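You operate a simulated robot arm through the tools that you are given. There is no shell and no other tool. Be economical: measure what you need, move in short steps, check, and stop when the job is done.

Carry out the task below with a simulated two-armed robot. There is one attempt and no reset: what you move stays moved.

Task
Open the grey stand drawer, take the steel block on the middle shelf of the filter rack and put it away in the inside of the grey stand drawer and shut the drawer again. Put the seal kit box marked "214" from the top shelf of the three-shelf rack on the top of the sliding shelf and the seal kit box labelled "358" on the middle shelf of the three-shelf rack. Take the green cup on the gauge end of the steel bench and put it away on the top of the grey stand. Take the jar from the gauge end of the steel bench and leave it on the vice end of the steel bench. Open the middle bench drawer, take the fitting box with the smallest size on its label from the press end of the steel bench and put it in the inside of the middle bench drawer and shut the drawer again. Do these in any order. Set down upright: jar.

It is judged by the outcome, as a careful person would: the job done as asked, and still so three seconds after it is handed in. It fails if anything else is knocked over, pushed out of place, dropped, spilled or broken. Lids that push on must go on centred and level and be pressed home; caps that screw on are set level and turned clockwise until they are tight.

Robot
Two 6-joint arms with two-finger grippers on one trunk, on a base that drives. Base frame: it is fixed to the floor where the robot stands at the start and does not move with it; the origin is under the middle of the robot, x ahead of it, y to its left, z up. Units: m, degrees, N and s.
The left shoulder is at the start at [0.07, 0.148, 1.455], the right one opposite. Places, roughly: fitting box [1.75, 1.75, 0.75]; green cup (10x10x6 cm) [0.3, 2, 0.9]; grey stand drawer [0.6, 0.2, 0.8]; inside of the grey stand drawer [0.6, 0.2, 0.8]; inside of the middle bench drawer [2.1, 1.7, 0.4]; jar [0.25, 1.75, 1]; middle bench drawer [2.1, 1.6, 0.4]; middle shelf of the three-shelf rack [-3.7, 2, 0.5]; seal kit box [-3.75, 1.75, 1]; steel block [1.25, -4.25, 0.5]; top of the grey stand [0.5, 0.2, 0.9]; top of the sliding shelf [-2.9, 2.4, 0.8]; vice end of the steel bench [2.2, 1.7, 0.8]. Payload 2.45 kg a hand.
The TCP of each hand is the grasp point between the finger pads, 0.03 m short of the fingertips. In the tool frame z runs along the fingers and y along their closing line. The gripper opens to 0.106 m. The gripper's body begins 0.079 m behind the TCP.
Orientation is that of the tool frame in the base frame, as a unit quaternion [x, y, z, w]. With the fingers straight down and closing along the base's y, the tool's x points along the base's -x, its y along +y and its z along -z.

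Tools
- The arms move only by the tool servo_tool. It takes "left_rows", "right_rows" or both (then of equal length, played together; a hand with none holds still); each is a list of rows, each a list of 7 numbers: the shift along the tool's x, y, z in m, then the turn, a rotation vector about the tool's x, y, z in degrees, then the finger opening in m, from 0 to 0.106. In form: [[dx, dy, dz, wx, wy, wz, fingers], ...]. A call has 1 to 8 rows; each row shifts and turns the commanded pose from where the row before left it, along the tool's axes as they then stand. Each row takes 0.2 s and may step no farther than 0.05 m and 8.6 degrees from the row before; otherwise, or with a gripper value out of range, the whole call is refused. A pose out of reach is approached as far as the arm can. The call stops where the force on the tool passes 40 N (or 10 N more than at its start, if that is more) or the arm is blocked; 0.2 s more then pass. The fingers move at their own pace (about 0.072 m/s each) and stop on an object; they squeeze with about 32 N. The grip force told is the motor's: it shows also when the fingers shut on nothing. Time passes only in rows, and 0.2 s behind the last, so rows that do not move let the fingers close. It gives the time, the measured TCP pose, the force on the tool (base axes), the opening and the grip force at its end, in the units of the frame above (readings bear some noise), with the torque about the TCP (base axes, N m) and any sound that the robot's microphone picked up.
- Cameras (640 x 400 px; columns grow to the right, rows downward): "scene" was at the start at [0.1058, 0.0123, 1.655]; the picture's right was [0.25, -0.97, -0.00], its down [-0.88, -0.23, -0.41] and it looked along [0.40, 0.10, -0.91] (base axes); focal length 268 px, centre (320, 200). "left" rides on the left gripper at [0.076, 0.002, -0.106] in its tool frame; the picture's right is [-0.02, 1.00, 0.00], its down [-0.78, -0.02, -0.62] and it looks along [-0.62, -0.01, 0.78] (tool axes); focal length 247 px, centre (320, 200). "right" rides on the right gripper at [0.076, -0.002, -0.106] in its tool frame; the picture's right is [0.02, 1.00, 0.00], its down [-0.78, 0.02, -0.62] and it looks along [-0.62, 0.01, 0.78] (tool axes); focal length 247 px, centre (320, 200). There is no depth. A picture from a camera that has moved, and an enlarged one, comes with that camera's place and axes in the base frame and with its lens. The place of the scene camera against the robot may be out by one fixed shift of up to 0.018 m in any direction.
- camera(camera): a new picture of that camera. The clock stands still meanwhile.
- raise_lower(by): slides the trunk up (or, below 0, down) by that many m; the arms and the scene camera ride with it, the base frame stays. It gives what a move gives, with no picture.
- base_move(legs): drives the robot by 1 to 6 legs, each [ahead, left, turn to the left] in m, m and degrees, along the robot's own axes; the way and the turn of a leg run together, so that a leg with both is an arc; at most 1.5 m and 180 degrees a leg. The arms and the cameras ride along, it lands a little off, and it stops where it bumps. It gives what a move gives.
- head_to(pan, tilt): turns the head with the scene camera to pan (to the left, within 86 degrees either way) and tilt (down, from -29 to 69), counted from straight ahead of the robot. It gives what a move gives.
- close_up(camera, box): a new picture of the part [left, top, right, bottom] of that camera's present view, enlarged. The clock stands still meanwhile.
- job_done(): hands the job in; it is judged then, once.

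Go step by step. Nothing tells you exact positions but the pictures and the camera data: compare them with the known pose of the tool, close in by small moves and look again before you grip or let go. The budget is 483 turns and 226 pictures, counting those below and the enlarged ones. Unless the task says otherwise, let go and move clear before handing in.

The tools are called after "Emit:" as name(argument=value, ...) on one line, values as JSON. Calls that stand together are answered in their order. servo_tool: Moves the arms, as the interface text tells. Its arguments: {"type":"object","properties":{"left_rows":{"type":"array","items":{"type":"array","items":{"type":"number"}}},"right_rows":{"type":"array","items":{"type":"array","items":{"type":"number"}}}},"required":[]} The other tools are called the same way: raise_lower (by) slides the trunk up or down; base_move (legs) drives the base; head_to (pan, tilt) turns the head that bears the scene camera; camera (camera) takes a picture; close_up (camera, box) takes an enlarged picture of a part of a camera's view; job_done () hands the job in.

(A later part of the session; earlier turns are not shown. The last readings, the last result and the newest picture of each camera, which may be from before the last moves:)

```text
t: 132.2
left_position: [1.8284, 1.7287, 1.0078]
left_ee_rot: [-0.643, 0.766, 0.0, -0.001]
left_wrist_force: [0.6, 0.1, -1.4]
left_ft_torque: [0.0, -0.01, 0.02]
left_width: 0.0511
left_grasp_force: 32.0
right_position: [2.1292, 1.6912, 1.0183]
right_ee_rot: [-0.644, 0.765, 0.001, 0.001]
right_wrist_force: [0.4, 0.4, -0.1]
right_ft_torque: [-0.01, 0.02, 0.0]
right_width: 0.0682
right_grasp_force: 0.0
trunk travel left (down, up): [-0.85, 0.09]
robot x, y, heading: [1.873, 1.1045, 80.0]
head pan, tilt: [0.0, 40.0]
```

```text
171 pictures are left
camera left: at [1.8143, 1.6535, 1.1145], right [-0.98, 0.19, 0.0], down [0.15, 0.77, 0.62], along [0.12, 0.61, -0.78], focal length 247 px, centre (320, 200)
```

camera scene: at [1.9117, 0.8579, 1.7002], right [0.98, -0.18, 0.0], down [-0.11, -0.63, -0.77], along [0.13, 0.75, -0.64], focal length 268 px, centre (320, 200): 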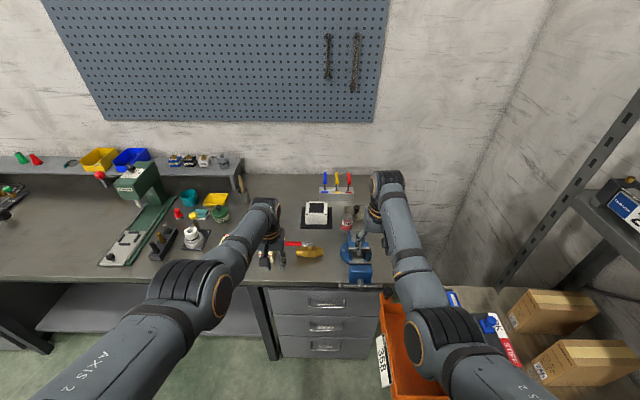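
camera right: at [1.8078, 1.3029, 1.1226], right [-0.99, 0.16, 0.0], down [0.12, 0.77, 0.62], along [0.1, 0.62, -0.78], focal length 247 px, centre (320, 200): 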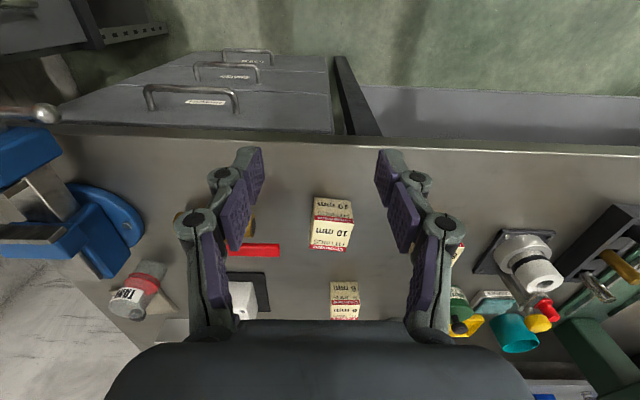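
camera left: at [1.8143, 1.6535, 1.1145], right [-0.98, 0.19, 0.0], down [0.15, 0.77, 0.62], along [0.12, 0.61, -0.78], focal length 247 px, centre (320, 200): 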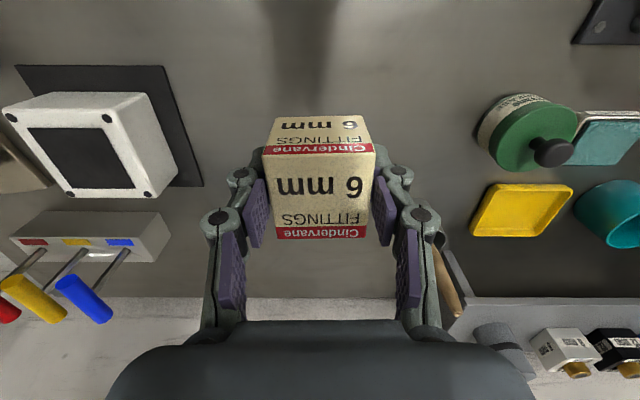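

Got it. Back away from the bench, then reorient the right hand to point forward for the drawer handle.

Emit:
base_move(legs=[[-0.5, 0, 0]])

Emit:
servo_tool(right_rows=[[0, 0, 0, 0, -8.5, 0, 0.07], [0, 0, 0, 0, -8.5, 0, 0.07], [0, 0, 0, 0, -8.5, 0, 0.07], [0, 0, 0, 0, -8.5, 0, 0.07], [0, 0, 0, 0, -8.5, 0, 0.07], [0, 0, 0, 0, -8.5, 0, 0.07]])

```text
t: 135.1
left_position: [1.7369, 1.2259, 1.0087]
left_ee_rot: [-0.649, 0.761, 0.001, 0.0]
left_wrist_force: [-0.3, 1.1, -1.7]
left_ft_torque: [-0.01, 0.02, 0.01]
left_width: 0.0512
left_grasp_force: 31.7
right_position: [2.0381, 1.192, 1.0176]
right_ee_rot: [-0.65, 0.76, 0.001, 0.001]
right_wrist_force: [-0.2, 0.5, -0.1]
right_ft_torque: [0.01, 0.0, 0.01]
right_width: 0.0682
right_grasp_force: 0.0
trunk travel left (down, up): [-0.85, 0.09]
robot x, y, heading: [1.7932, 0.6037, 80.8]
head pan, tilt: [0.0, 40.0]
```

```text
t: 136.5
left_position: [1.7375, 1.224, 1.01]
left_ee_rot: [-0.65, 0.76, 0.001, 0.001]
left_wrist_force: [0.1, -0.1, -1.5]
left_ft_torque: [0.0, -0.03, 0.05]
left_width: 0.0514
left_grasp_force: 32.2
right_position: [2.0541, 1.1934, 1.0241]
right_ee_rot: [-0.588, 0.679, 0.272, 0.346]
right_wrist_force: [0.3, -0.7, 0.1]
right_ft_torque: [-0.01, -0.01, 0.0]
right_width: 0.0699
right_grasp_force: 0.1
trunk travel left (down, up): [-0.85, 0.09]
robot x, y, heading: [1.789, 0.6, 81.1]
head pan, tilt: [0.0, 40.0]
```

Emit:
servo_tool(right_rows=[[0, 0, 0, 0, -8.5, 0, 0.07], [0, 0, 0, 0, -8.5, 0, 0.07], [0, 0, 0, 0, -8.5, 0, 0.07], [0, 0, 0, 0, -8.5, 0, 0.07], [0, 0, 0, 0, -5, 0, 0.07]])

Emit:
servo_tool(right_rows=[[0, 0, 0, 0, 0, 8.5, 0.07], [0, 0, 0, 0, 0, 8.5, 0.07], [0, 0, 0, 0, 0, 8.5, 0.07], [0, 0, 0, 0, 0, 8.5, 0.07], [0, 0, 0, 0, 0, 8.5, 0.07]])

Emit:
servo_tool(right_rows=[[0, 0, 0, 0, 0, 8.5, 0.07], [0, 0, 0, 0, 0, 8.5, 0.07], [0, 0, 0, 0, 0, 8.5, 0.07], [0, 0, 0, 0, 0, 8.5, 0.07], [0, 0, 0, 0, 0, 8.5, 0.07], [0, 0, 0, 0, 0, 5, 0.07]])

Emit:
camera(camera="scene")

```text
t: 137.7
left_position: [1.7377, 1.2259, 1.0091]
left_ee_rot: [-0.649, 0.761, 0.0, 0.0]
left_wrist_force: [-0.3, -0.6, -1.0]
left_ft_torque: [0.0, 0.02, 0.02]
left_width: 0.0513
left_grasp_force: 32.4
right_position: [2.037, 1.1902, 1.0178]
right_ee_rot: [-0.459, 0.537, 0.46, 0.537]
right_wrist_force: [0.3, -0.1, 0.1]
right_ft_torque: [0.03, -0.04, 0.04]
right_width: 0.0698
right_grasp_force: 0.0
trunk travel left (down, up): [-0.85, 0.09]
robot x, y, heading: [1.7876, 0.6017, 81.0]
head pan, tilt: [0.0, 40.0]
```

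```text
t: 138.9
left_position: [1.7378, 1.225, 1.009]
left_ee_rot: [-0.65, 0.76, 0.0, 0.0]
left_wrist_force: [0.6, 0.6, -1.5]
left_ft_torque: [-0.03, -0.01, 0.03]
left_width: 0.0515
left_grasp_force: 31.8
right_position: [2.0383, 1.1923, 1.018]
right_ee_rot: [-0.233, 0.667, 0.624, 0.334]
right_wrist_force: [-0.6, -0.2, 0.3]
right_ft_torque: [-0.01, 0.03, -0.01]
right_width: 0.0701
right_grasp_force: 0.0
trunk travel left (down, up): [-0.85, 0.09]
robot x, y, heading: [1.7904, 0.6003, 81.0]
head pan, tilt: [0.0, 40.0]
```

```text
t: 140.3
left_position: [1.7373, 1.2256, 1.0091]
left_ee_rot: [-0.65, 0.76, -0.001, 0.0]
left_wrist_force: [0.3, -0.3, -1.9]
left_ft_torque: [0.0, 0.01, -0.01]
left_width: 0.0513
left_grasp_force: 32.0
right_position: [2.0376, 1.1921, 1.0171]
right_ee_rot: [0.057, 0.705, 0.705, 0.055]
right_wrist_force: [-0.2, 0.2, 0.5]
right_ft_torque: [0.01, -0.01, -0.01]
right_width: 0.07
right_grasp_force: 0.1
trunk travel left (down, up): [-0.85, 0.09]
robot x, y, heading: [1.7912, 0.6001, 81.3]
head pan, tilt: [0.0, 40.0]
```

```text
170 pictures are left
camera scene: at [1.8097, 0.7319, 1.6102], right [0.99, -0.16, 0.0], down [-0.1, -0.64, -0.77], along [0.12, 0.76, -0.64], focal length 268 px, centre (320, 200)
```

scene: 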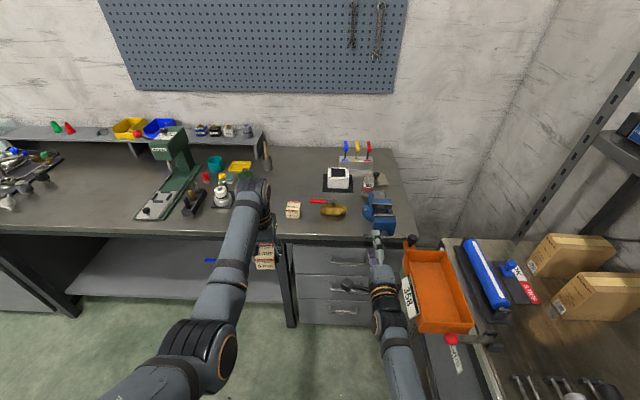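

Emit:
close_up(camera="scene", box=[270, 220, 420, 340])

Emit:
camera(camera="right")

```text
3.33 times, centred on (345, 280) of scene
camera zoom: at [1.8097, 0.7319, 1.6102], right [0.99, -0.16, 0.0], down [-0.1, -0.64, -0.77], along [0.12, 0.76, -0.64], focal length 893 px, centre (237, -67)
```

zoom: 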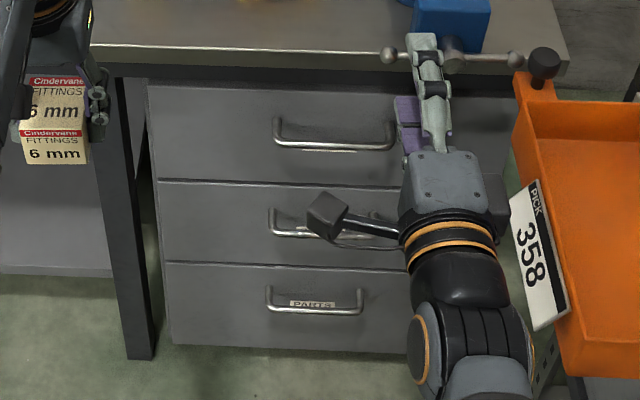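

```text
168 pictures are left
camera right: at [1.9448, 1.0983, 1.0168], right [-0.02, 0.0, 1.0], down [0.68, -0.74, 0.01], along [0.74, 0.68, 0.01], focal length 247 px, centre (320, 200)
```

right: 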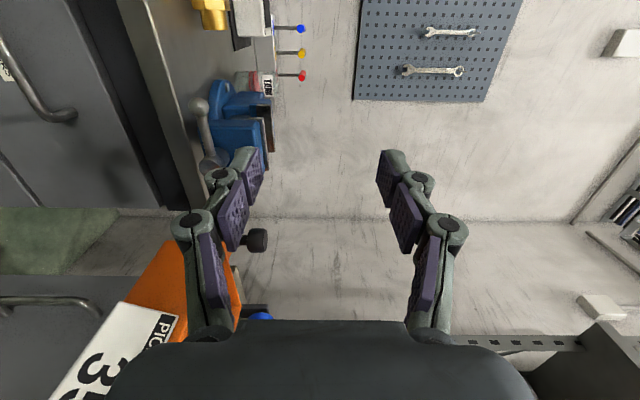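

Handle of the middle drawer is around (2.03, 1.40, 0.46). Shift slightly left from the orange bin and lower the trunk.

Emit:
base_move(legs=[[0, 0.035, 0]])

Emit:
raise_lower(by=-0.55)

Emit:
camera(camera="right")

Emit:
camera(camera="scene")

```text
t: 141.2
left_position: [1.7099, 1.23, 1.0091]
left_ee_rot: [-0.649, 0.761, 0.002, -0.001]
left_wrist_force: [1.2, 0.6, -2.5]
left_ft_torque: [-0.02, 0.04, 0.04]
left_width: 0.0512
left_grasp_force: 31.5
right_position: [2.0089, 1.1951, 1.0175]
right_ee_rot: [0.057, 0.705, 0.705, 0.054]
right_wrist_force: [0.5, 0.2, -0.2]
right_ft_torque: [0.03, -0.01, 0.07]
right_width: 0.0702
right_grasp_force: 0.0
trunk travel left (down, up): [-0.85, 0.09]
robot x, y, heading: [1.7566, 0.6077, 81.1]
head pan, tilt: [0.0, 40.0]
```

```text
refused: -0.55 is not a number from -0.4 to 0.4
```

```text
167 pictures are left
camera right: at [1.9162, 1.1027, 1.0163], right [-0.02, 0.0, 1.0], down [0.68, -0.74, 0.01], along [0.74, 0.68, 0.01], focal length 247 px, centre (320, 200)
```

right: 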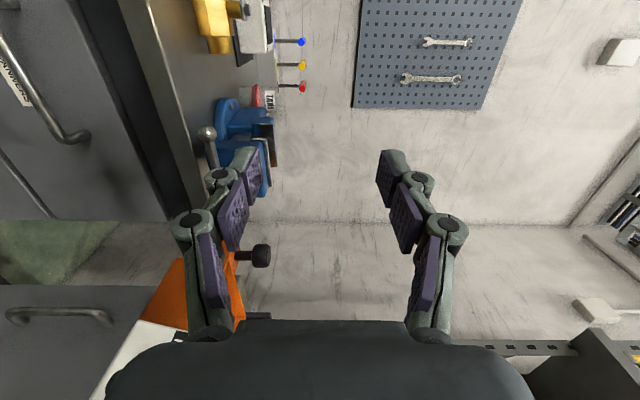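

```text
166 pictures are left
camera scene: at [1.7838, 0.7359, 1.6102], right [0.99, -0.16, -0.01], down [-0.11, -0.63, -0.77], along [0.12, 0.76, -0.64], focal length 268 px, centre (320, 200)
```

scene: 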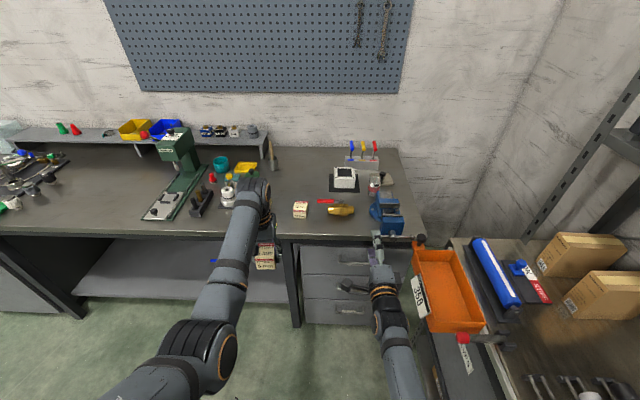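

Emit:
raise_lower(by=-0.4)

Emit:
camera(camera="right")

```text
t: 145.0
left_position: [1.7046, 1.2302, 0.6094]
left_ee_rot: [-0.649, 0.761, 0.001, 0.001]
left_wrist_force: [-0.4, 0.3, -1.2]
left_ft_torque: [-0.01, -0.01, 0.03]
left_width: 0.0511
left_grasp_force: 31.6
right_position: [2.0042, 1.1975, 0.6176]
right_ee_rot: [0.056, 0.704, 0.705, 0.056]
right_wrist_force: [-0.2, -0.3, 0.2]
right_ft_torque: [0.0, 0.02, 0.01]
right_width: 0.0699
right_grasp_force: 0.0
trunk travel left (down, up): [-0.45, 0.49]
robot x, y, heading: [1.7573, 0.6076, 81.1]
head pan, tilt: [0.0, 40.0]
```

```text
165 pictures are left
camera right: at [1.9113, 1.1033, 0.6167], right [-0.02, 0.0, 1.0], down [0.68, -0.74, 0.02], along [0.74, 0.68, 0.02], focal length 247 px, centre (320, 200)
```

right: 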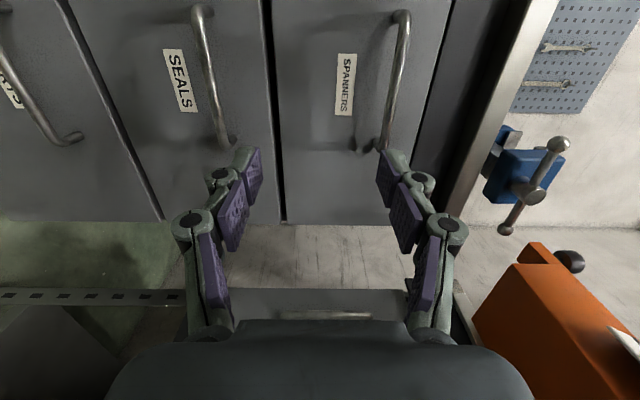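

Triangulated: middle handle at z≈0.497, y≈1.39–1.40. Lower and approach.

Emit:
raise_lower(by=-0.12)

Emit:
base_move(legs=[[0.12, 0, 0]])

Emit:
camera(camera="right")

```text
t: 146.5
left_position: [1.705, 1.2301, 0.489]
left_ee_rot: [-0.649, 0.76, 0.0, 0.001]
left_wrist_force: [0.3, 0.2, -1.6]
left_ft_torque: [-0.01, -0.01, 0.01]
left_width: 0.0514
left_grasp_force: 31.7
right_position: [2.0037, 1.1959, 0.4993]
right_ee_rot: [0.055, 0.704, 0.706, 0.056]
right_wrist_force: [-0.7, -0.5, 0.3]
right_ft_torque: [-0.03, 0.0, -0.03]
right_width: 0.0701
right_grasp_force: 0.0
trunk travel left (down, up): [-0.33, 0.61]
robot x, y, heading: [1.7554, 0.6067, 81.2]
head pan, tilt: [0.0, 40.0]
```

```text
t: 147.8
left_position: [1.7221, 1.3483, 0.4878]
left_ee_rot: [-0.648, 0.761, -0.001, 0.001]
left_wrist_force: [0.0, 0.5, -1.0]
left_ft_torque: [0.0, -0.01, 0.04]
left_width: 0.0513
left_grasp_force: 32.1
right_position: [2.023, 1.3153, 0.4969]
right_ee_rot: [0.054, 0.704, 0.706, 0.057]
right_wrist_force: [0.0, 0.1, -0.1]
right_ft_torque: [-0.02, 0.0, 0.03]
right_width: 0.0696
right_grasp_force: 0.0
trunk travel left (down, up): [-0.33, 0.61]
robot x, y, heading: [1.7762, 0.7251, 80.9]
head pan, tilt: [0.0, 40.0]
```

```text
164 pictures are left
camera right: at [1.93, 1.2219, 0.4961], right [-0.02, 0.0, 1.0], down [0.68, -0.74, 0.02], along [0.74, 0.68, 0.01], focal length 247 px, centre (320, 200)
```

right: 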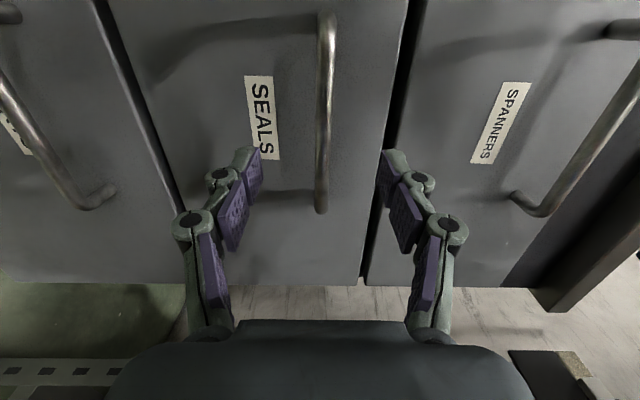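

Bar sits mid-gap. Advance 7 cm and close on it.

Emit:
servo_tool(right_rows=[[0, 0, 0.04, 0, 0, 0, 0.07], [0, 0, 0.032, 0, 0, 0, 0.07], [0, 0, 0, 0, 0, 0, 0.03], [0, 0, 0, 0, 0, 0, 0.0], [0, 0, 0, 0, 0, 0, 0.0], [0, 0, 0, 0, 0, 0, 0.0]])

Emit:
camera(camera="right")

```text
t: 148.8
left_position: [1.7238, 1.3457, 0.4905]
left_ee_rot: [-0.649, 0.76, 0.0, 0.002]
left_wrist_force: [-0.3, -0.2, -2.3]
left_ft_torque: [-0.04, 0.03, 0.03]
left_width: 0.0512
left_grasp_force: 32.0
right_position: [2.0329, 1.3832, 0.4975]
right_ee_rot: [0.056, 0.704, 0.705, 0.057]
right_wrist_force: [-9.0, -26.7, 8.7]
right_ft_torque: [-0.31, 0.08, -0.14]
right_width: 0.0138
right_grasp_force: 14.3
trunk travel left (down, up): [-0.33, 0.61]
robot x, y, heading: [1.775, 0.7209, 81.1]
head pan, tilt: [0.0, 40.0]
stopped in row 5 (right hand): the force on the tool passed its limit at 44 N (the readings are from after the stop); the commanded pose is now the measured one
```

```text
163 pictures are left
camera right: at [1.9399, 1.2902, 0.4971], right [-0.02, 0.0, 1.0], down [0.68, -0.74, 0.02], along [0.74, 0.68, 0.01], focal length 247 px, centre (320, 200)
```

right: 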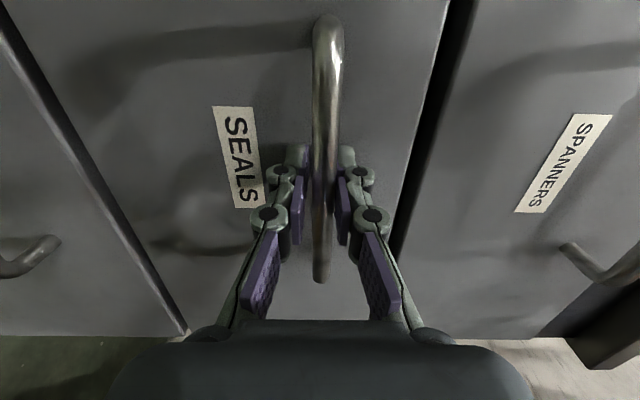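

Tips press on the face. Back off 8 mm and close fully.

Emit:
servo_tool(right_rows=[[0, 0, -0.006, 0, 0, 0, 0.02], [0, 0, -0.004, 0, 0, 0, 0.0], [0, 0, 0, 0, 0, 0, 0.0], [0, 0, 0, 0, 0, 0, 0.0]])

```text
t: 149.8
left_position: [1.7231, 1.3467, 0.4901]
left_ee_rot: [-0.648, 0.761, 0.0, 0.002]
left_wrist_force: [-0.2, 0.3, -0.9]
left_ft_torque: [-0.02, 0.0, 0.04]
left_width: 0.0513
left_grasp_force: 31.7
right_position: [2.032, 1.3758, 0.5005]
right_ee_rot: [0.055, 0.703, 0.706, 0.056]
right_wrist_force: [0.5, 0.5, 16.6]
right_ft_torque: [-0.11, -0.07, -0.21]
right_width: 0.0103
right_grasp_force: 36.0
trunk travel left (down, up): [-0.33, 0.61]
robot x, y, heading: [1.7797, 0.7219, 81.3]
head pan, tilt: [0.0, 40.0]
```

Handle gripped. Pull with the base.

Emit:
base_move(legs=[[-0.12, 0, 0]])

Emit:
camera(camera="scene")

```text
t: 151.1
left_position: [1.7025, 1.2298, 0.4908]
left_ee_rot: [-0.649, 0.761, 0.0, 0.003]
left_wrist_force: [0.0, -0.1, -1.9]
left_ft_torque: [-0.04, -0.01, 0.02]
left_width: 0.0512
left_grasp_force: 31.7
right_position: [2.0116, 1.2571, 0.5]
right_ee_rot: [0.055, 0.705, 0.705, 0.056]
right_wrist_force: [-24.2, 3.3, 22.6]
right_ft_torque: [-0.05, 0.23, -0.08]
right_width: 0.0105
right_grasp_force: 35.8
trunk travel left (down, up): [-0.33, 0.61]
robot x, y, heading: [1.755, 0.6062, 81.1]
head pan, tilt: [0.0, 40.0]
```

```text
162 pictures are left
camera scene: at [1.7722, 0.7341, 1.0908], right [0.99, -0.16, 0.0], down [-0.1, -0.63, -0.77], along [0.12, 0.76, -0.64], focal length 268 px, centre (320, 200)
```

scene: 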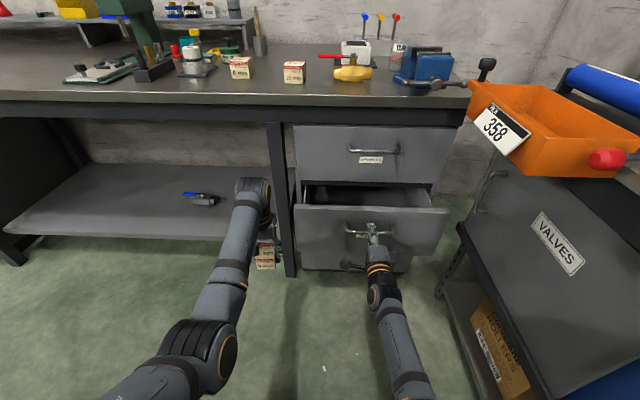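

Drawer slides. Pull further.

Emit:
base_move(legs=[[-0.14, 0.008, 0]])

Emit:
camera(camera="scene")

```text
t: 152.4
left_position: [1.6745, 1.0927, 0.4908]
left_ee_rot: [-0.649, 0.761, 0.002, 0.001]
left_wrist_force: [-0.9, -0.3, -2.0]
left_ft_torque: [0.01, 0.0, 0.01]
left_width: 0.0514
left_grasp_force: 32.0
right_position: [1.9844, 1.1201, 0.5002]
right_ee_rot: [0.056, 0.703, 0.706, 0.056]
right_wrist_force: [12.6, -3.4, 17.0]
right_ft_torque: [-0.04, 0.03, -0.04]
right_width: 0.0103
right_grasp_force: 35.1
trunk travel left (down, up): [-0.33, 0.61]
robot x, y, heading: [1.7252, 0.4691, 80.9]
head pan, tilt: [0.0, 40.0]
```

```text
161 pictures are left
camera scene: at [1.7458, 0.5966, 1.0907], right [0.99, -0.16, 0.0], down [-0.1, -0.63, -0.77], along [0.12, 0.76, -0.64], focal length 268 px, centre (320, 200)
```

scene: 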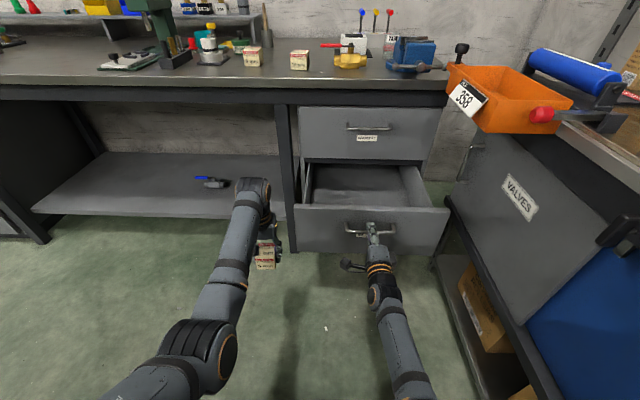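

Drawer is open ~25 cm. Release the handle, back off, raise, and swing around so the left hand can lower the box in.

Emit:
servo_tool(right_rows=[[0, 0, 0, 0, 0, 0, 0.04], [0, 0, 0, 0, 0, 0, 0.07], [0, 0, 0, 0, 0, 0, 0.07], [0, 0, -0.04, 0, 0, 0, 0.07], [0, 0, -0.04, 0, 0, 0, 0.07], [0, 0, -0.04, 0, 0, 0, 0.07]])

Emit:
base_move(legs=[[-0.12, 0, 0]])

Emit:
raise_lower(by=0.3)

Emit:
base_move(legs=[[0, 0.25, 0], [0, 0, -66], [0, 0.55, 0]])

Emit:
head_to(pan=25, tilt=45)

Emit:
camera(camera="scene")

Emit:
camera(camera="left")

```text
t: 153.8
left_position: [1.674, 1.0931, 0.4885]
left_ee_rot: [-0.65, 0.76, -0.001, 0.001]
left_wrist_force: [0.0, -0.6, -2.2]
left_ft_torque: [-0.01, 0.01, 0.0]
left_width: 0.0512
left_grasp_force: 32.2
right_position: [1.9717, 1.0041, 0.5027]
right_ee_rot: [0.047, 0.701, 0.709, 0.06]
right_wrist_force: [0.5, 0.1, 0.2]
right_ft_torque: [0.02, 0.0, -0.01]
right_width: 0.0702
right_grasp_force: 0.0
trunk travel left (down, up): [-0.33, 0.61]
robot x, y, heading: [1.7303, 0.4669, 80.9]
head pan, tilt: [0.0, 40.0]
```

```text
t: 155.0
left_position: [1.6553, 0.9726, 0.4901]
left_ee_rot: [-0.649, 0.761, 0.0, 0.001]
left_wrist_force: [-0.1, 0.9, -1.9]
left_ft_torque: [0.03, -0.03, 0.04]
left_width: 0.0512
left_grasp_force: 31.6
right_position: [1.9513, 0.8812, 0.4999]
right_ee_rot: [0.047, 0.704, 0.706, 0.06]
right_wrist_force: [-0.6, -0.3, -0.4]
right_ft_torque: [-0.01, 0.01, 0.05]
right_width: 0.0702
right_grasp_force: 0.0
trunk travel left (down, up): [-0.33, 0.61]
robot x, y, heading: [1.7089, 0.3476, 81.1]
head pan, tilt: [0.0, 40.0]
```

```text
t: 158.0
left_position: [1.6556, 0.973, 0.7886]
left_ee_rot: [-0.649, 0.761, 0.0, 0.0]
left_wrist_force: [0.0, 0.1, -1.8]
left_ft_torque: [-0.02, 0.01, -0.02]
left_width: 0.0513
left_grasp_force: 31.7
right_position: [1.9518, 0.8817, 0.7983]
right_ee_rot: [0.046, 0.705, 0.705, 0.061]
right_wrist_force: [-0.2, 0.3, 0.0]
right_ft_torque: [0.04, -0.02, 0.04]
right_width: 0.0697
right_grasp_force: 0.0
trunk travel left (down, up): [-0.63, 0.31]
robot x, y, heading: [1.706, 0.3485, 80.9]
head pan, tilt: [0.0, 40.0]
```

```text
t: 165.5
left_position: [1.8774, 1.2144, 0.7887]
left_ee_rot: [-0.126, 0.992, 0.0, 0.001]
left_wrist_force: [0.5, 0.7, -1.1]
left_ft_torque: [0.0, 0.0, 0.02]
left_width: 0.0513
left_grasp_force: 32.1
right_position: [1.9126, 0.9046, 0.7973]
right_ee_rot: [0.424, 0.564, 0.557, 0.439]
right_wrist_force: [-0.8, 0.1, 0.6]
right_ft_torque: [-0.03, -0.02, -0.05]
right_width: 0.0701
right_grasp_force: 0.0
trunk travel left (down, up): [-0.63, 0.31]
robot x, y, heading: [1.327, 0.9137, 14.4]
head pan, tilt: [0.0, 40.0]
```

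```text
t: 166.3
left_position: [1.8767, 1.2136, 0.7883]
left_ee_rot: [-0.126, 0.992, -0.001, 0.001]
left_wrist_force: [0.1, -0.2, -0.6]
left_ft_torque: [0.02, 0.03, 0.02]
left_width: 0.0513
left_grasp_force: 32.0
right_position: [1.9108, 0.9055, 0.7975]
right_ee_rot: [0.425, 0.563, 0.557, 0.438]
right_wrist_force: [0.0, -0.7, 0.7]
right_ft_torque: [-0.03, -0.02, -0.01]
right_width: 0.0703
right_grasp_force: 0.1
trunk travel left (down, up): [-0.63, 0.31]
robot x, y, heading: [1.3273, 0.9145, 14.7]
head pan, tilt: [25.0, 45.0]
```

```text
160 pictures are left
camera scene: at [1.4345, 0.9774, 1.383], right [0.64, -0.77, 0.0], down [-0.55, -0.45, -0.71], along [0.55, 0.45, -0.71], focal length 268 px, centre (320, 200)
```

scene: 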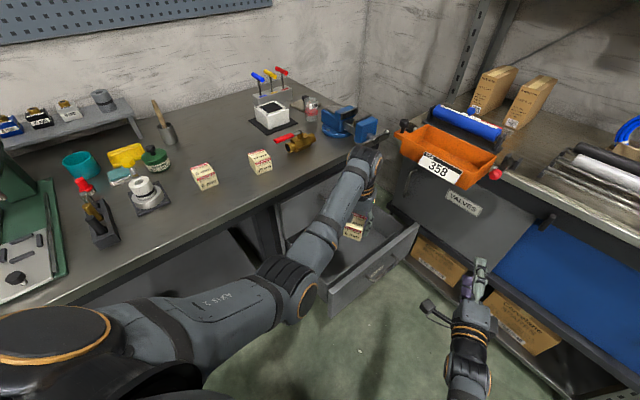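

```text
159 pictures are left
camera left: at [1.8014, 1.1959, 0.8947], right [-0.23, 0.97, 0.0], down [0.76, 0.18, 0.62], along [0.61, 0.14, -0.78], focal length 247 px, centre (320, 200)
```

left: 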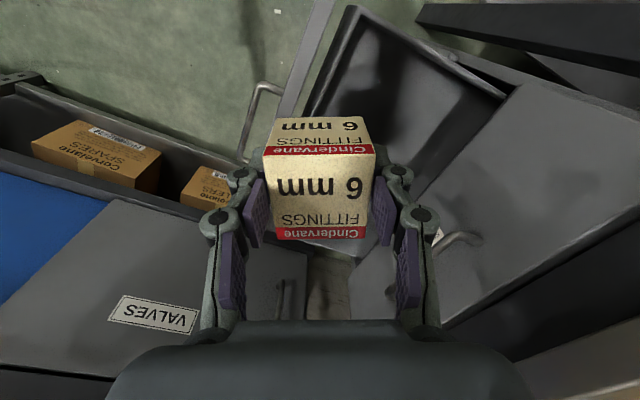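

Move forward so the box hangs over the drawer interior.

Emit:
base_move(legs=[[0.145, 0.03, 0]])

Emit:
raise_lower(by=-0.13)

Emit:
camera(camera="scene")

Emit:
camera(camera="left")

```text
t: 167.7
left_position: [2.0063, 1.2823, 0.7892]
left_ee_rot: [-0.127, 0.992, -0.001, 0.0]
left_wrist_force: [0.6, 0.1, -1.9]
left_ft_torque: [-0.02, 0.06, 0.02]
left_width: 0.0512
left_grasp_force: 32.0
right_position: [2.0436, 0.9737, 0.7963]
right_ee_rot: [0.424, 0.564, 0.557, 0.437]
right_wrist_force: [-0.2, 0.5, -0.1]
right_ft_torque: [-0.02, 0.01, 0.0]
right_width: 0.0701
right_grasp_force: 0.1
trunk travel left (down, up): [-0.63, 0.31]
robot x, y, heading: [1.4583, 0.9812, 14.8]
head pan, tilt: [25.0, 45.0]
```

```text
t: 169.3
left_position: [2.008, 1.2808, 0.6597]
left_ee_rot: [-0.128, 0.992, 0.0, 0.001]
left_wrist_force: [-0.3, 0.4, -1.7]
left_ft_torque: [0.02, -0.01, 0.0]
left_width: 0.0514
left_grasp_force: 32.1
right_position: [2.0427, 0.9723, 0.6676]
right_ee_rot: [0.423, 0.563, 0.558, 0.438]
right_wrist_force: [-0.3, -0.3, 0.0]
right_ft_torque: [0.03, 0.01, -0.02]
right_width: 0.07
right_grasp_force: 0.0
trunk travel left (down, up): [-0.5, 0.44]
robot x, y, heading: [1.4573, 0.98, 14.9]
head pan, tilt: [25.0, 45.0]
```

```text
158 pictures are left
camera scene: at [1.5656, 1.0435, 1.253], right [0.64, -0.77, 0.0], down [-0.54, -0.45, -0.71], along [0.54, 0.45, -0.71], focal length 268 px, centre (320, 200)
```

scene: 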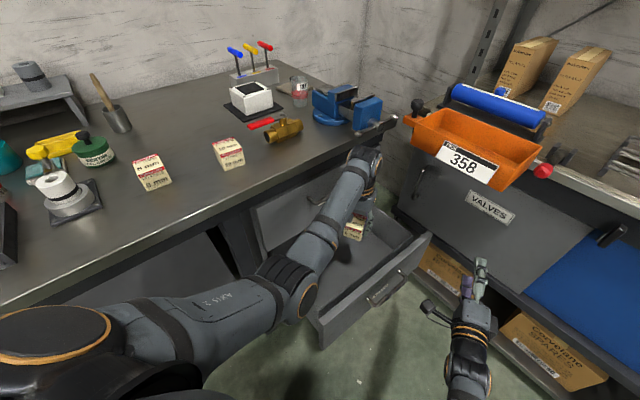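

```text
157 pictures are left
camera left: at [1.9319, 1.2633, 0.7649], right [-0.23, 0.97, 0.0], down [0.76, 0.18, 0.62], along [0.61, 0.14, -0.78], focal length 247 px, centre (320, 200)
```

left: 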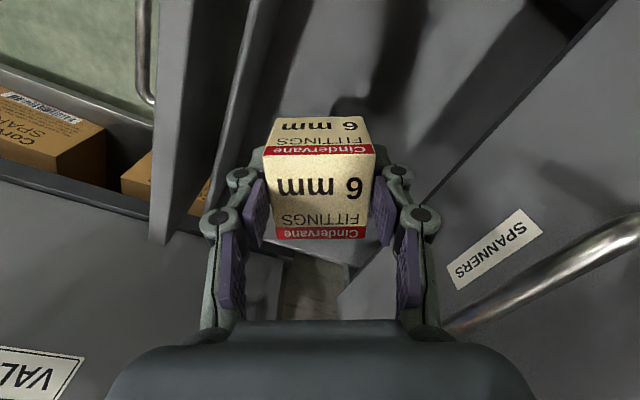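

Tight but feasible: nudge 12 mm away from the front panel and lower gently.

Emit:
servo_tool(left_rows=[[0, 0.012, 0, 0, 0, 0, 0.04], [0, 0, 0, 0, 0, 0, 0.04]])

Emit:
raise_lower(by=-0.1)

Emit:
camera(camera="left")

Emit:
close_up(camera="scene", box=[240, 120, 460, 360])

```text
t: 169.9
left_position: [2.0041, 1.2922, 0.6574]
left_ee_rot: [-0.127, 0.992, -0.001, 0.001]
left_wrist_force: [0.3, 0.3, -1.3]
left_ft_torque: [0.01, 0.04, -0.03]
left_width: 0.0512
left_grasp_force: 32.0
right_position: [2.043, 0.9729, 0.6675]
right_ee_rot: [0.424, 0.564, 0.558, 0.437]
right_wrist_force: [-0.2, -0.8, 0.2]
right_ft_torque: [0.01, 0.0, -0.02]
right_width: 0.07
right_grasp_force: 0.0
trunk travel left (down, up): [-0.5, 0.44]
robot x, y, heading: [1.4605, 0.9812, 14.5]
head pan, tilt: [25.0, 45.0]
```

```text
t: 171.2
left_position: [2.005, 1.2946, 0.5587]
left_ee_rot: [-0.127, 0.992, -0.001, 0.001]
left_wrist_force: [-0.2, 0.4, -0.7]
left_ft_torque: [0.0, -0.01, 0.01]
left_width: 0.0512
left_grasp_force: 32.3
right_position: [2.0438, 0.9724, 0.5672]
right_ee_rot: [0.423, 0.564, 0.558, 0.437]
right_wrist_force: [0.3, -0.4, -0.4]
right_ft_torque: [0.0, -0.01, -0.02]
right_width: 0.07
right_grasp_force: 0.0
trunk travel left (down, up): [-0.4, 0.54]
robot x, y, heading: [1.4576, 0.9852, 14.7]
head pan, tilt: [25.0, 45.0]
```

```text
156 pictures are left
camera left: at [1.9292, 1.2752, 0.6647], right [-0.23, 0.97, 0.0], down [0.76, 0.18, 0.62], along [0.61, 0.14, -0.78], focal length 247 px, centre (320, 200)
```

left: 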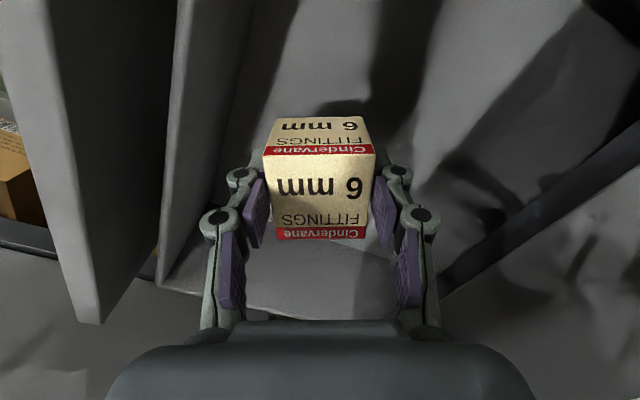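

```text
1.67 times, centred on (350, 240) of scene
camera zoom: at [1.5655, 1.0435, 1.153], right [0.64, -0.77, 0.0], down [-0.54, -0.45, -0.71], along [0.54, 0.45, -0.71], focal length 446 px, centre (270, 133)
```

zoom: 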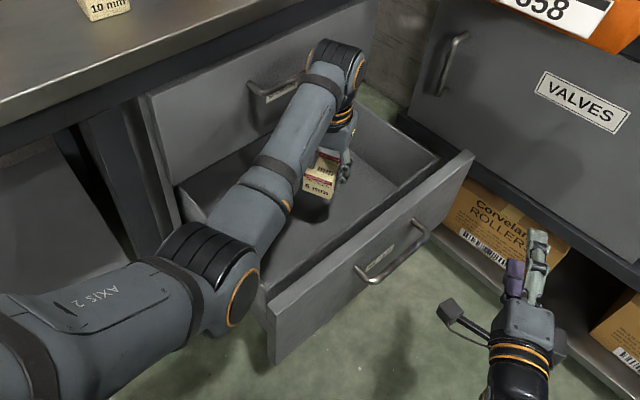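

Emit:
raise_lower(by=-0.06)

Emit:
raise_lower(by=-0.015)

Emit:
camera(camera="left")

```text
t: 172.2
left_position: [2.0049, 1.2926, 0.4988]
left_ee_rot: [-0.126, 0.992, -0.001, 0.001]
left_wrist_force: [0.3, -0.1, -1.8]
left_ft_torque: [-0.01, -0.03, 0.01]
left_width: 0.0511
left_grasp_force: 31.7
right_position: [2.0429, 0.9716, 0.5087]
right_ee_rot: [0.423, 0.564, 0.558, 0.438]
right_wrist_force: [0.4, 0.1, 0.2]
right_ft_torque: [0.01, 0.02, 0.02]
right_width: 0.0701
right_grasp_force: 0.1
trunk travel left (down, up): [-0.34, 0.6]
robot x, y, heading: [1.456, 0.9809, 14.6]
head pan, tilt: [25.0, 45.0]
```

```text
t: 172.8
left_position: [2.0028, 1.2928, 0.4835]
left_ee_rot: [-0.126, 0.992, 0.0, 0.002]
left_wrist_force: [0.1, -0.1, -1.5]
left_ft_torque: [0.01, 0.03, 0.02]
left_width: 0.0513
left_grasp_force: 31.7
right_position: [2.0436, 0.9721, 0.4924]
right_ee_rot: [0.423, 0.564, 0.558, 0.438]
right_wrist_force: [-0.1, 0.0, 0.6]
right_ft_torque: [0.0, 0.0, -0.02]
right_width: 0.0702
right_grasp_force: 0.0
trunk travel left (down, up): [-0.325, 0.615]
robot x, y, heading: [1.458, 0.9809, 14.8]
head pan, tilt: [25.0, 45.0]
```

```text
154 pictures are left
camera left: at [1.9292, 1.2752, 0.5897], right [-0.23, 0.97, 0.0], down [0.76, 0.18, 0.62], along [0.61, 0.14, -0.78], focal length 247 px, centre (320, 200)
```

left: 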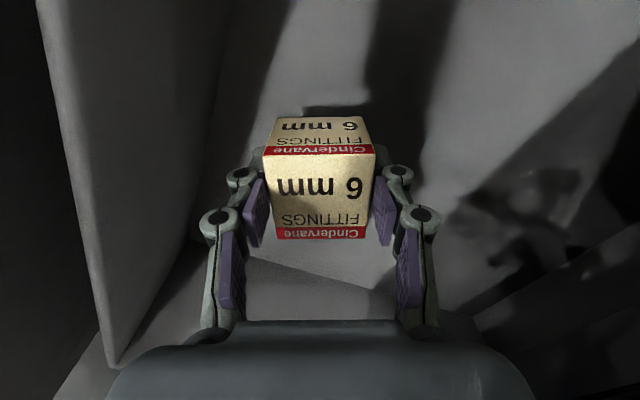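

Still a small gap under the box; lower in small steps.

Emit:
raise_lower(by=-0.01)

Emit:
raise_lower(by=-0.008)

Emit:
raise_lower(by=-0.008)

```text
t: 173.4
left_position: [2.0054, 1.2926, 0.4744]
left_ee_rot: [-0.128, 0.992, -0.001, 0.001]
left_wrist_force: [0.1, 0.0, -1.5]
left_ft_torque: [-0.01, -0.01, 0.0]
left_width: 0.0511
left_grasp_force: 32.3
right_position: [2.0426, 0.9734, 0.483]
right_ee_rot: [0.424, 0.564, 0.558, 0.437]
right_wrist_force: [-0.1, 0.9, -0.2]
right_ft_torque: [-0.02, -0.02, -0.02]
right_width: 0.0702
right_grasp_force: 0.0
trunk travel left (down, up): [-0.315, 0.625]
robot x, y, heading: [1.4598, 0.9765, 14.9]
head pan, tilt: [25.0, 45.0]
```

```text
t: 174.0
left_position: [2.0047, 1.2925, 0.4657]
left_ee_rot: [-0.128, 0.992, -0.001, 0.001]
left_wrist_force: [0.2, 0.8, -0.9]
left_ft_torque: [-0.03, -0.01, 0.0]
left_width: 0.0512
left_grasp_force: 31.7
right_position: [2.0424, 0.9723, 0.4753]
right_ee_rot: [0.423, 0.564, 0.558, 0.437]
right_wrist_force: [0.6, -0.2, 0.1]
right_ft_torque: [-0.01, -0.02, -0.01]
right_width: 0.07
right_grasp_force: 0.0
trunk travel left (down, up): [-0.307, 0.633]
robot x, y, heading: [1.4579, 0.9828, 14.9]
head pan, tilt: [25.0, 45.0]
```

```text
t: 174.6
left_position: [2.005, 1.2924, 0.4587]
left_ee_rot: [-0.127, 0.992, -0.001, 0.001]
left_wrist_force: [-0.3, 0.0, -2.0]
left_ft_torque: [0.0, 0.01, 0.04]
left_width: 0.0513
left_grasp_force: 31.5
right_position: [2.0436, 0.9734, 0.468]
right_ee_rot: [0.423, 0.564, 0.558, 0.437]
right_wrist_force: [0.4, 0.5, -0.2]
right_ft_torque: [0.01, 0.04, -0.01]
right_width: 0.0701
right_grasp_force: 0.0
trunk travel left (down, up): [-0.299, 0.641]
robot x, y, heading: [1.4564, 0.9813, 14.7]
head pan, tilt: [25.0, 45.0]
```

Emit:
raise_lower(by=-0.008)

Emit:
raise_lower(by=-0.008)

Emit:
raise_lower(by=-0.008)

Emit:
camera(camera="left")

```text
t: 175.1
left_position: [2.0045, 1.293, 0.4504]
left_ee_rot: [-0.127, 0.992, 0.0, 0.001]
left_wrist_force: [-0.4, 0.0, -1.4]
left_ft_torque: [0.03, -0.03, 0.01]
left_width: 0.0513
left_grasp_force: 31.9
right_position: [2.0428, 0.9722, 0.4588]
right_ee_rot: [0.424, 0.564, 0.558, 0.437]
right_wrist_force: [0.5, 0.0, 0.3]
right_ft_torque: [-0.01, 0.0, -0.01]
right_width: 0.0701
right_grasp_force: 0.0
trunk travel left (down, up): [-0.291, 0.649]
robot x, y, heading: [1.4582, 0.9822, 14.5]
head pan, tilt: [25.0, 45.0]
```

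```text
t: 175.7
left_position: [2.0052, 1.2926, 0.442]
left_ee_rot: [-0.128, 0.992, -0.001, 0.0]
left_wrist_force: [-0.3, 0.1, -1.7]
left_ft_torque: [0.03, 0.01, 0.01]
left_width: 0.0513
left_grasp_force: 32.3
right_position: [2.0418, 0.9731, 0.4514]
right_ee_rot: [0.424, 0.564, 0.557, 0.438]
right_wrist_force: [0.6, -0.7, -0.3]
right_ft_torque: [0.0, 0.0, 0.06]
right_width: 0.0701
right_grasp_force: 0.0
trunk travel left (down, up): [-0.283, 0.657]
robot x, y, heading: [1.4596, 0.9828, 14.9]
head pan, tilt: [25.0, 45.0]
```

```text
t: 176.3
left_position: [2.0057, 1.2919, 0.435]
left_ee_rot: [-0.127, 0.992, -0.001, 0.001]
left_wrist_force: [0.6, 0.5, -2.0]
left_ft_torque: [0.01, 0.03, -0.02]
left_width: 0.0511
left_grasp_force: 31.8
right_position: [2.0436, 0.9739, 0.4426]
right_ee_rot: [0.423, 0.564, 0.558, 0.438]
right_wrist_force: [-0.4, -0.7, 0.2]
right_ft_torque: [-0.03, 0.01, 0.01]
right_width: 0.07
right_grasp_force: 0.1
trunk travel left (down, up): [-0.275, 0.665]
robot x, y, heading: [1.4544, 0.9825, 14.8]
head pan, tilt: [25.0, 45.0]
```

```text
153 pictures are left
camera left: at [1.9292, 1.2753, 0.5396], right [-0.23, 0.97, 0.0], down [0.76, 0.18, 0.62], along [0.61, 0.14, -0.78], focal length 247 px, centre (320, 200)
```

left: 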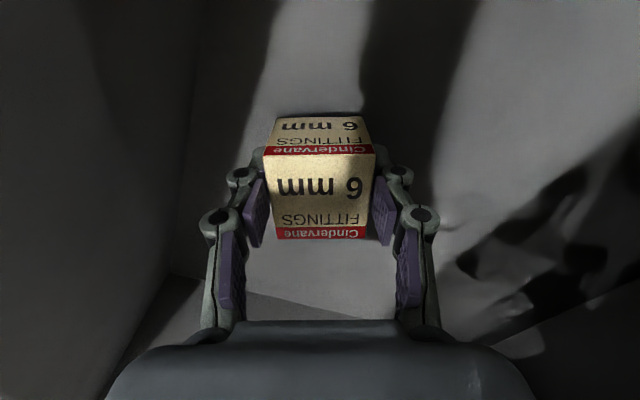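

Emit:
raise_lower(by=-0.01)

Emit:
raise_lower(by=-0.008)

Emit:
raise_lower(by=-0.006)

```text
t: 176.9
left_position: [2.004, 1.2911, 0.425]
left_ee_rot: [-0.127, 0.992, 0.0, 0.001]
left_wrist_force: [0.4, 0.0, -1.0]
left_ft_torque: [-0.01, -0.01, -0.01]
left_width: 0.0515
left_grasp_force: 31.6
right_position: [2.0429, 0.9736, 0.4322]
right_ee_rot: [0.424, 0.564, 0.557, 0.438]
right_wrist_force: [-0.7, 0.2, 0.2]
right_ft_torque: [-0.03, 0.03, 0.0]
right_width: 0.0702
right_grasp_force: 0.1
trunk travel left (down, up): [-0.265, 0.675]
robot x, y, heading: [1.4599, 0.982, 14.7]
head pan, tilt: [25.0, 45.0]
```

```text
t: 177.4
left_position: [2.0059, 1.2917, 0.4156]
left_ee_rot: [-0.127, 0.992, -0.001, 0.0]
left_wrist_force: [-0.3, 0.0, -1.5]
left_ft_torque: [0.0, 0.0, -0.01]
left_width: 0.0513
left_grasp_force: 31.6
right_position: [2.0442, 0.9721, 0.4251]
right_ee_rot: [0.424, 0.564, 0.558, 0.438]
right_wrist_force: [-0.2, -0.4, -0.2]
right_ft_torque: [0.02, 0.0, 0.01]
right_width: 0.0699
right_grasp_force: 0.1
trunk travel left (down, up): [-0.257, 0.683]
robot x, y, heading: [1.4618, 0.9844, 14.7]
head pan, tilt: [25.0, 45.0]
```

```text
t: 178.0
left_position: [2.0043, 1.2915, 0.4157]
left_ee_rot: [-0.126, 0.992, 0.0, 0.004]
left_wrist_force: [-3.3, -4.8, 21.9]
left_ft_torque: [-0.3, 0.51, 0.06]
left_width: 0.0518
left_grasp_force: 31.7
right_position: [2.0419, 0.9722, 0.4206]
right_ee_rot: [0.423, 0.563, 0.559, 0.438]
right_wrist_force: [-0.4, 0.4, -0.5]
right_ft_torque: [0.01, 0.04, -0.01]
right_width: 0.07
right_grasp_force: 0.0
trunk travel left (down, up): [-0.251, 0.689]
robot x, y, heading: [1.4564, 0.9795, 14.7]
head pan, tilt: [25.0, 45.0]
```

Contact with the drawer bottom. Release with a small opening and raise straight up.

Emit:
servo_tool(left_rows=[[0, 0, -0.003, 0, 0, 0, 0.06], [0, 0, 0, 0, 0, 0, 0.066], [0, 0, 0, 0, 0, 0, 0.066]])

Emit:
raise_lower(by=0.15)

Emit:
camera(camera="left")

```text
t: 178.8
left_position: [2.0035, 1.2927, 0.4139]
left_ee_rot: [-0.126, 0.992, -0.001, 0.0]
left_wrist_force: [-0.4, 0.3, -1.0]
left_ft_torque: [0.0, 0.01, -0.05]
left_width: 0.066
left_grasp_force: 0.1
right_position: [2.0421, 0.9726, 0.4196]
right_ee_rot: [0.424, 0.564, 0.558, 0.437]
right_wrist_force: [-0.7, 0.2, 0.0]
right_ft_torque: [-0.02, 0.01, -0.05]
right_width: 0.0702
right_grasp_force: 0.1
trunk travel left (down, up): [-0.251, 0.689]
robot x, y, heading: [1.458, 0.9789, 14.6]
head pan, tilt: [25.0, 45.0]
```

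```text
t: 180.5
left_position: [2.0041, 1.2924, 0.5623]
left_ee_rot: [-0.127, 0.992, -0.001, 0.0]
left_wrist_force: [0.1, 0.6, -0.4]
left_ft_torque: [0.02, 0.0, -0.02]
left_width: 0.066
left_grasp_force: 0.2
right_position: [2.0433, 0.9724, 0.5691]
right_ee_rot: [0.424, 0.564, 0.558, 0.437]
right_wrist_force: [-1.1, 0.1, 0.0]
right_ft_torque: [-0.02, 0.0, 0.01]
right_width: 0.07
right_grasp_force: 0.0
trunk travel left (down, up): [-0.401, 0.539]
robot x, y, heading: [1.4561, 0.9782, 14.9]
head pan, tilt: [25.0, 45.0]
```

```text
152 pictures are left
camera left: at [1.9291, 1.2746, 0.6683], right [-0.23, 0.97, 0.0], down [0.76, 0.18, 0.62], along [0.61, 0.14, -0.78], focal length 247 px, centre (320, 200)
```

left: 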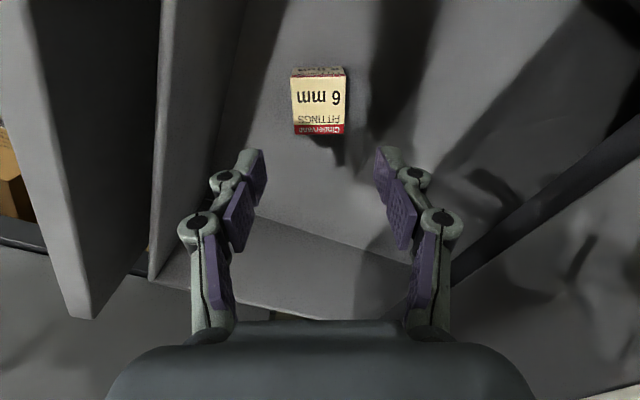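

The 6 mm box lies in the drawer. Raise, back out and return to face the drawer.

Emit:
raise_lower(by=0.22)

Emit:
base_move(legs=[[-0.145, -0.03, 0], [0, -0.55, 0], [0, 0, 65.5], [0, -0.25, 0]])

Emit:
servo_tool(right_rows=[[0, 0, 0, 0, 0, 0, 0.0], [0, 0, 0, 0, 0, 0, 0.0], [0, 0, 0, 0, 0, 0, 0.0]])

Emit:
raise_lower(by=-0.242)

Emit:
camera(camera="right")

Emit:
head_to(pan=-10, tilt=40)

Emit:
camera(camera="scene")

```text
t: 182.9
left_position: [2.0045, 1.2914, 0.7816]
left_ee_rot: [-0.127, 0.992, -0.001, 0.001]
left_wrist_force: [-0.7, -1.1, -0.5]
left_ft_torque: [0.02, 0.02, 0.01]
left_width: 0.0659
left_grasp_force: 0.0
right_position: [2.0427, 0.9724, 0.789]
right_ee_rot: [0.424, 0.564, 0.557, 0.437]
right_wrist_force: [-0.2, -0.2, 0.0]
right_ft_torque: [0.0, 0.02, 0.01]
right_width: 0.07
right_grasp_force: 0.0
trunk travel left (down, up): [-0.621, 0.319]
robot x, y, heading: [1.4561, 0.9819, 14.9]
head pan, tilt: [25.0, 45.0]
```

```text
t: 191.3
left_position: [1.651, 0.967, 0.7835]
left_ee_rot: [-0.649, 0.761, 0.0, 0.002]
left_wrist_force: [-0.1, 0.6, 0.5]
left_ft_torque: [0.01, 0.02, 0.04]
left_width: 0.066
left_grasp_force: 0.2
right_position: [1.9586, 0.8717, 0.7887]
right_ee_rot: [0.046, 0.704, 0.706, 0.059]
right_wrist_force: [0.0, -0.1, -0.4]
right_ft_torque: [0.01, -0.01, 0.01]
right_width: 0.07
right_grasp_force: 0.1
trunk travel left (down, up): [-0.621, 0.319]
robot x, y, heading: [1.7122, 0.337, 80.9]
head pan, tilt: [25.0, 45.0]
```

```text
t: 192.2
left_position: [1.6496, 0.9647, 0.7821]
left_ee_rot: [-0.649, 0.76, 0.0, 0.001]
left_wrist_force: [0.1, 0.0, -0.4]
left_ft_torque: [0.0, 0.01, 0.0]
left_width: 0.0659
left_grasp_force: 0.0
right_position: [1.9604, 0.8723, 0.7888]
right_ee_rot: [0.045, 0.703, 0.707, 0.061]
right_wrist_force: [0.4, 0.1, -0.9]
right_ft_torque: [0.0, 0.02, 0.03]
right_width: 0.0003
right_grasp_force: 28.7
trunk travel left (down, up): [-0.621, 0.319]
robot x, y, heading: [1.7136, 0.3382, 81.2]
head pan, tilt: [25.0, 45.0]
```

```text
t: 194.7
left_position: [1.651, 0.9642, 0.5419]
left_ee_rot: [-0.65, 0.76, 0.0, 0.001]
left_wrist_force: [0.1, 0.1, 0.1]
left_ft_torque: [0.02, 0.03, -0.02]
left_width: 0.0662
left_grasp_force: 0.0
right_position: [1.959, 0.8732, 0.5482]
right_ee_rot: [0.045, 0.704, 0.706, 0.061]
right_wrist_force: [0.0, 0.1, 0.0]
right_ft_torque: [0.01, 0.02, -0.02]
right_width: 0.0
right_grasp_force: 29.1
trunk travel left (down, up): [-0.379, 0.561]
robot x, y, heading: [1.7162, 0.3392, 81.0]
head pan, tilt: [25.0, 45.0]
```

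```text
151 pictures are left
camera right: at [1.8667, 0.7778, 0.5438], right [-0.04, 0.0, 1.0], down [0.68, -0.73, 0.03], along [0.73, 0.68, 0.03], focal length 247 px, centre (320, 200)
```

right: 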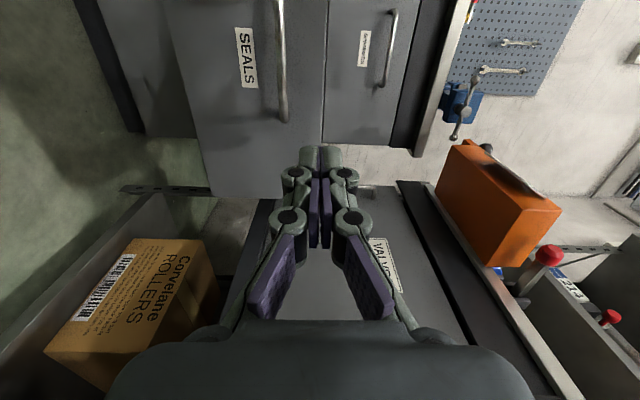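

```text
t: 195.7
left_position: [1.6507, 0.9644, 0.5404]
left_ee_rot: [-0.649, 0.761, 0.0, 0.002]
left_wrist_force: [0.3, 0.0, 0.1]
left_ft_torque: [0.03, -0.04, 0.0]
left_width: 0.0661
left_grasp_force: 0.1
right_position: [1.9581, 0.8707, 0.5479]
right_ee_rot: [0.045, 0.704, 0.707, 0.06]
right_wrist_force: [-0.6, 1.3, 0.2]
right_ft_torque: [-0.01, -0.02, 0.0]
right_width: 0.0
right_grasp_force: 28.8
trunk travel left (down, up): [-0.379, 0.561]
robot x, y, heading: [1.7186, 0.3386, 80.9]
head pan, tilt: [-10.0, 40.0]
```

```text
150 pictures are left
camera scene: at [1.7486, 0.4656, 1.1392], right [0.95, -0.32, 0.0], down [-0.21, -0.61, -0.77], along [0.25, 0.72, -0.64], focal length 268 px, centre (320, 200)
```

scene: 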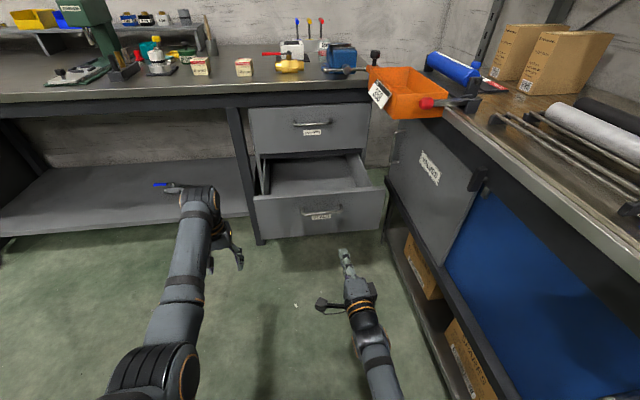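

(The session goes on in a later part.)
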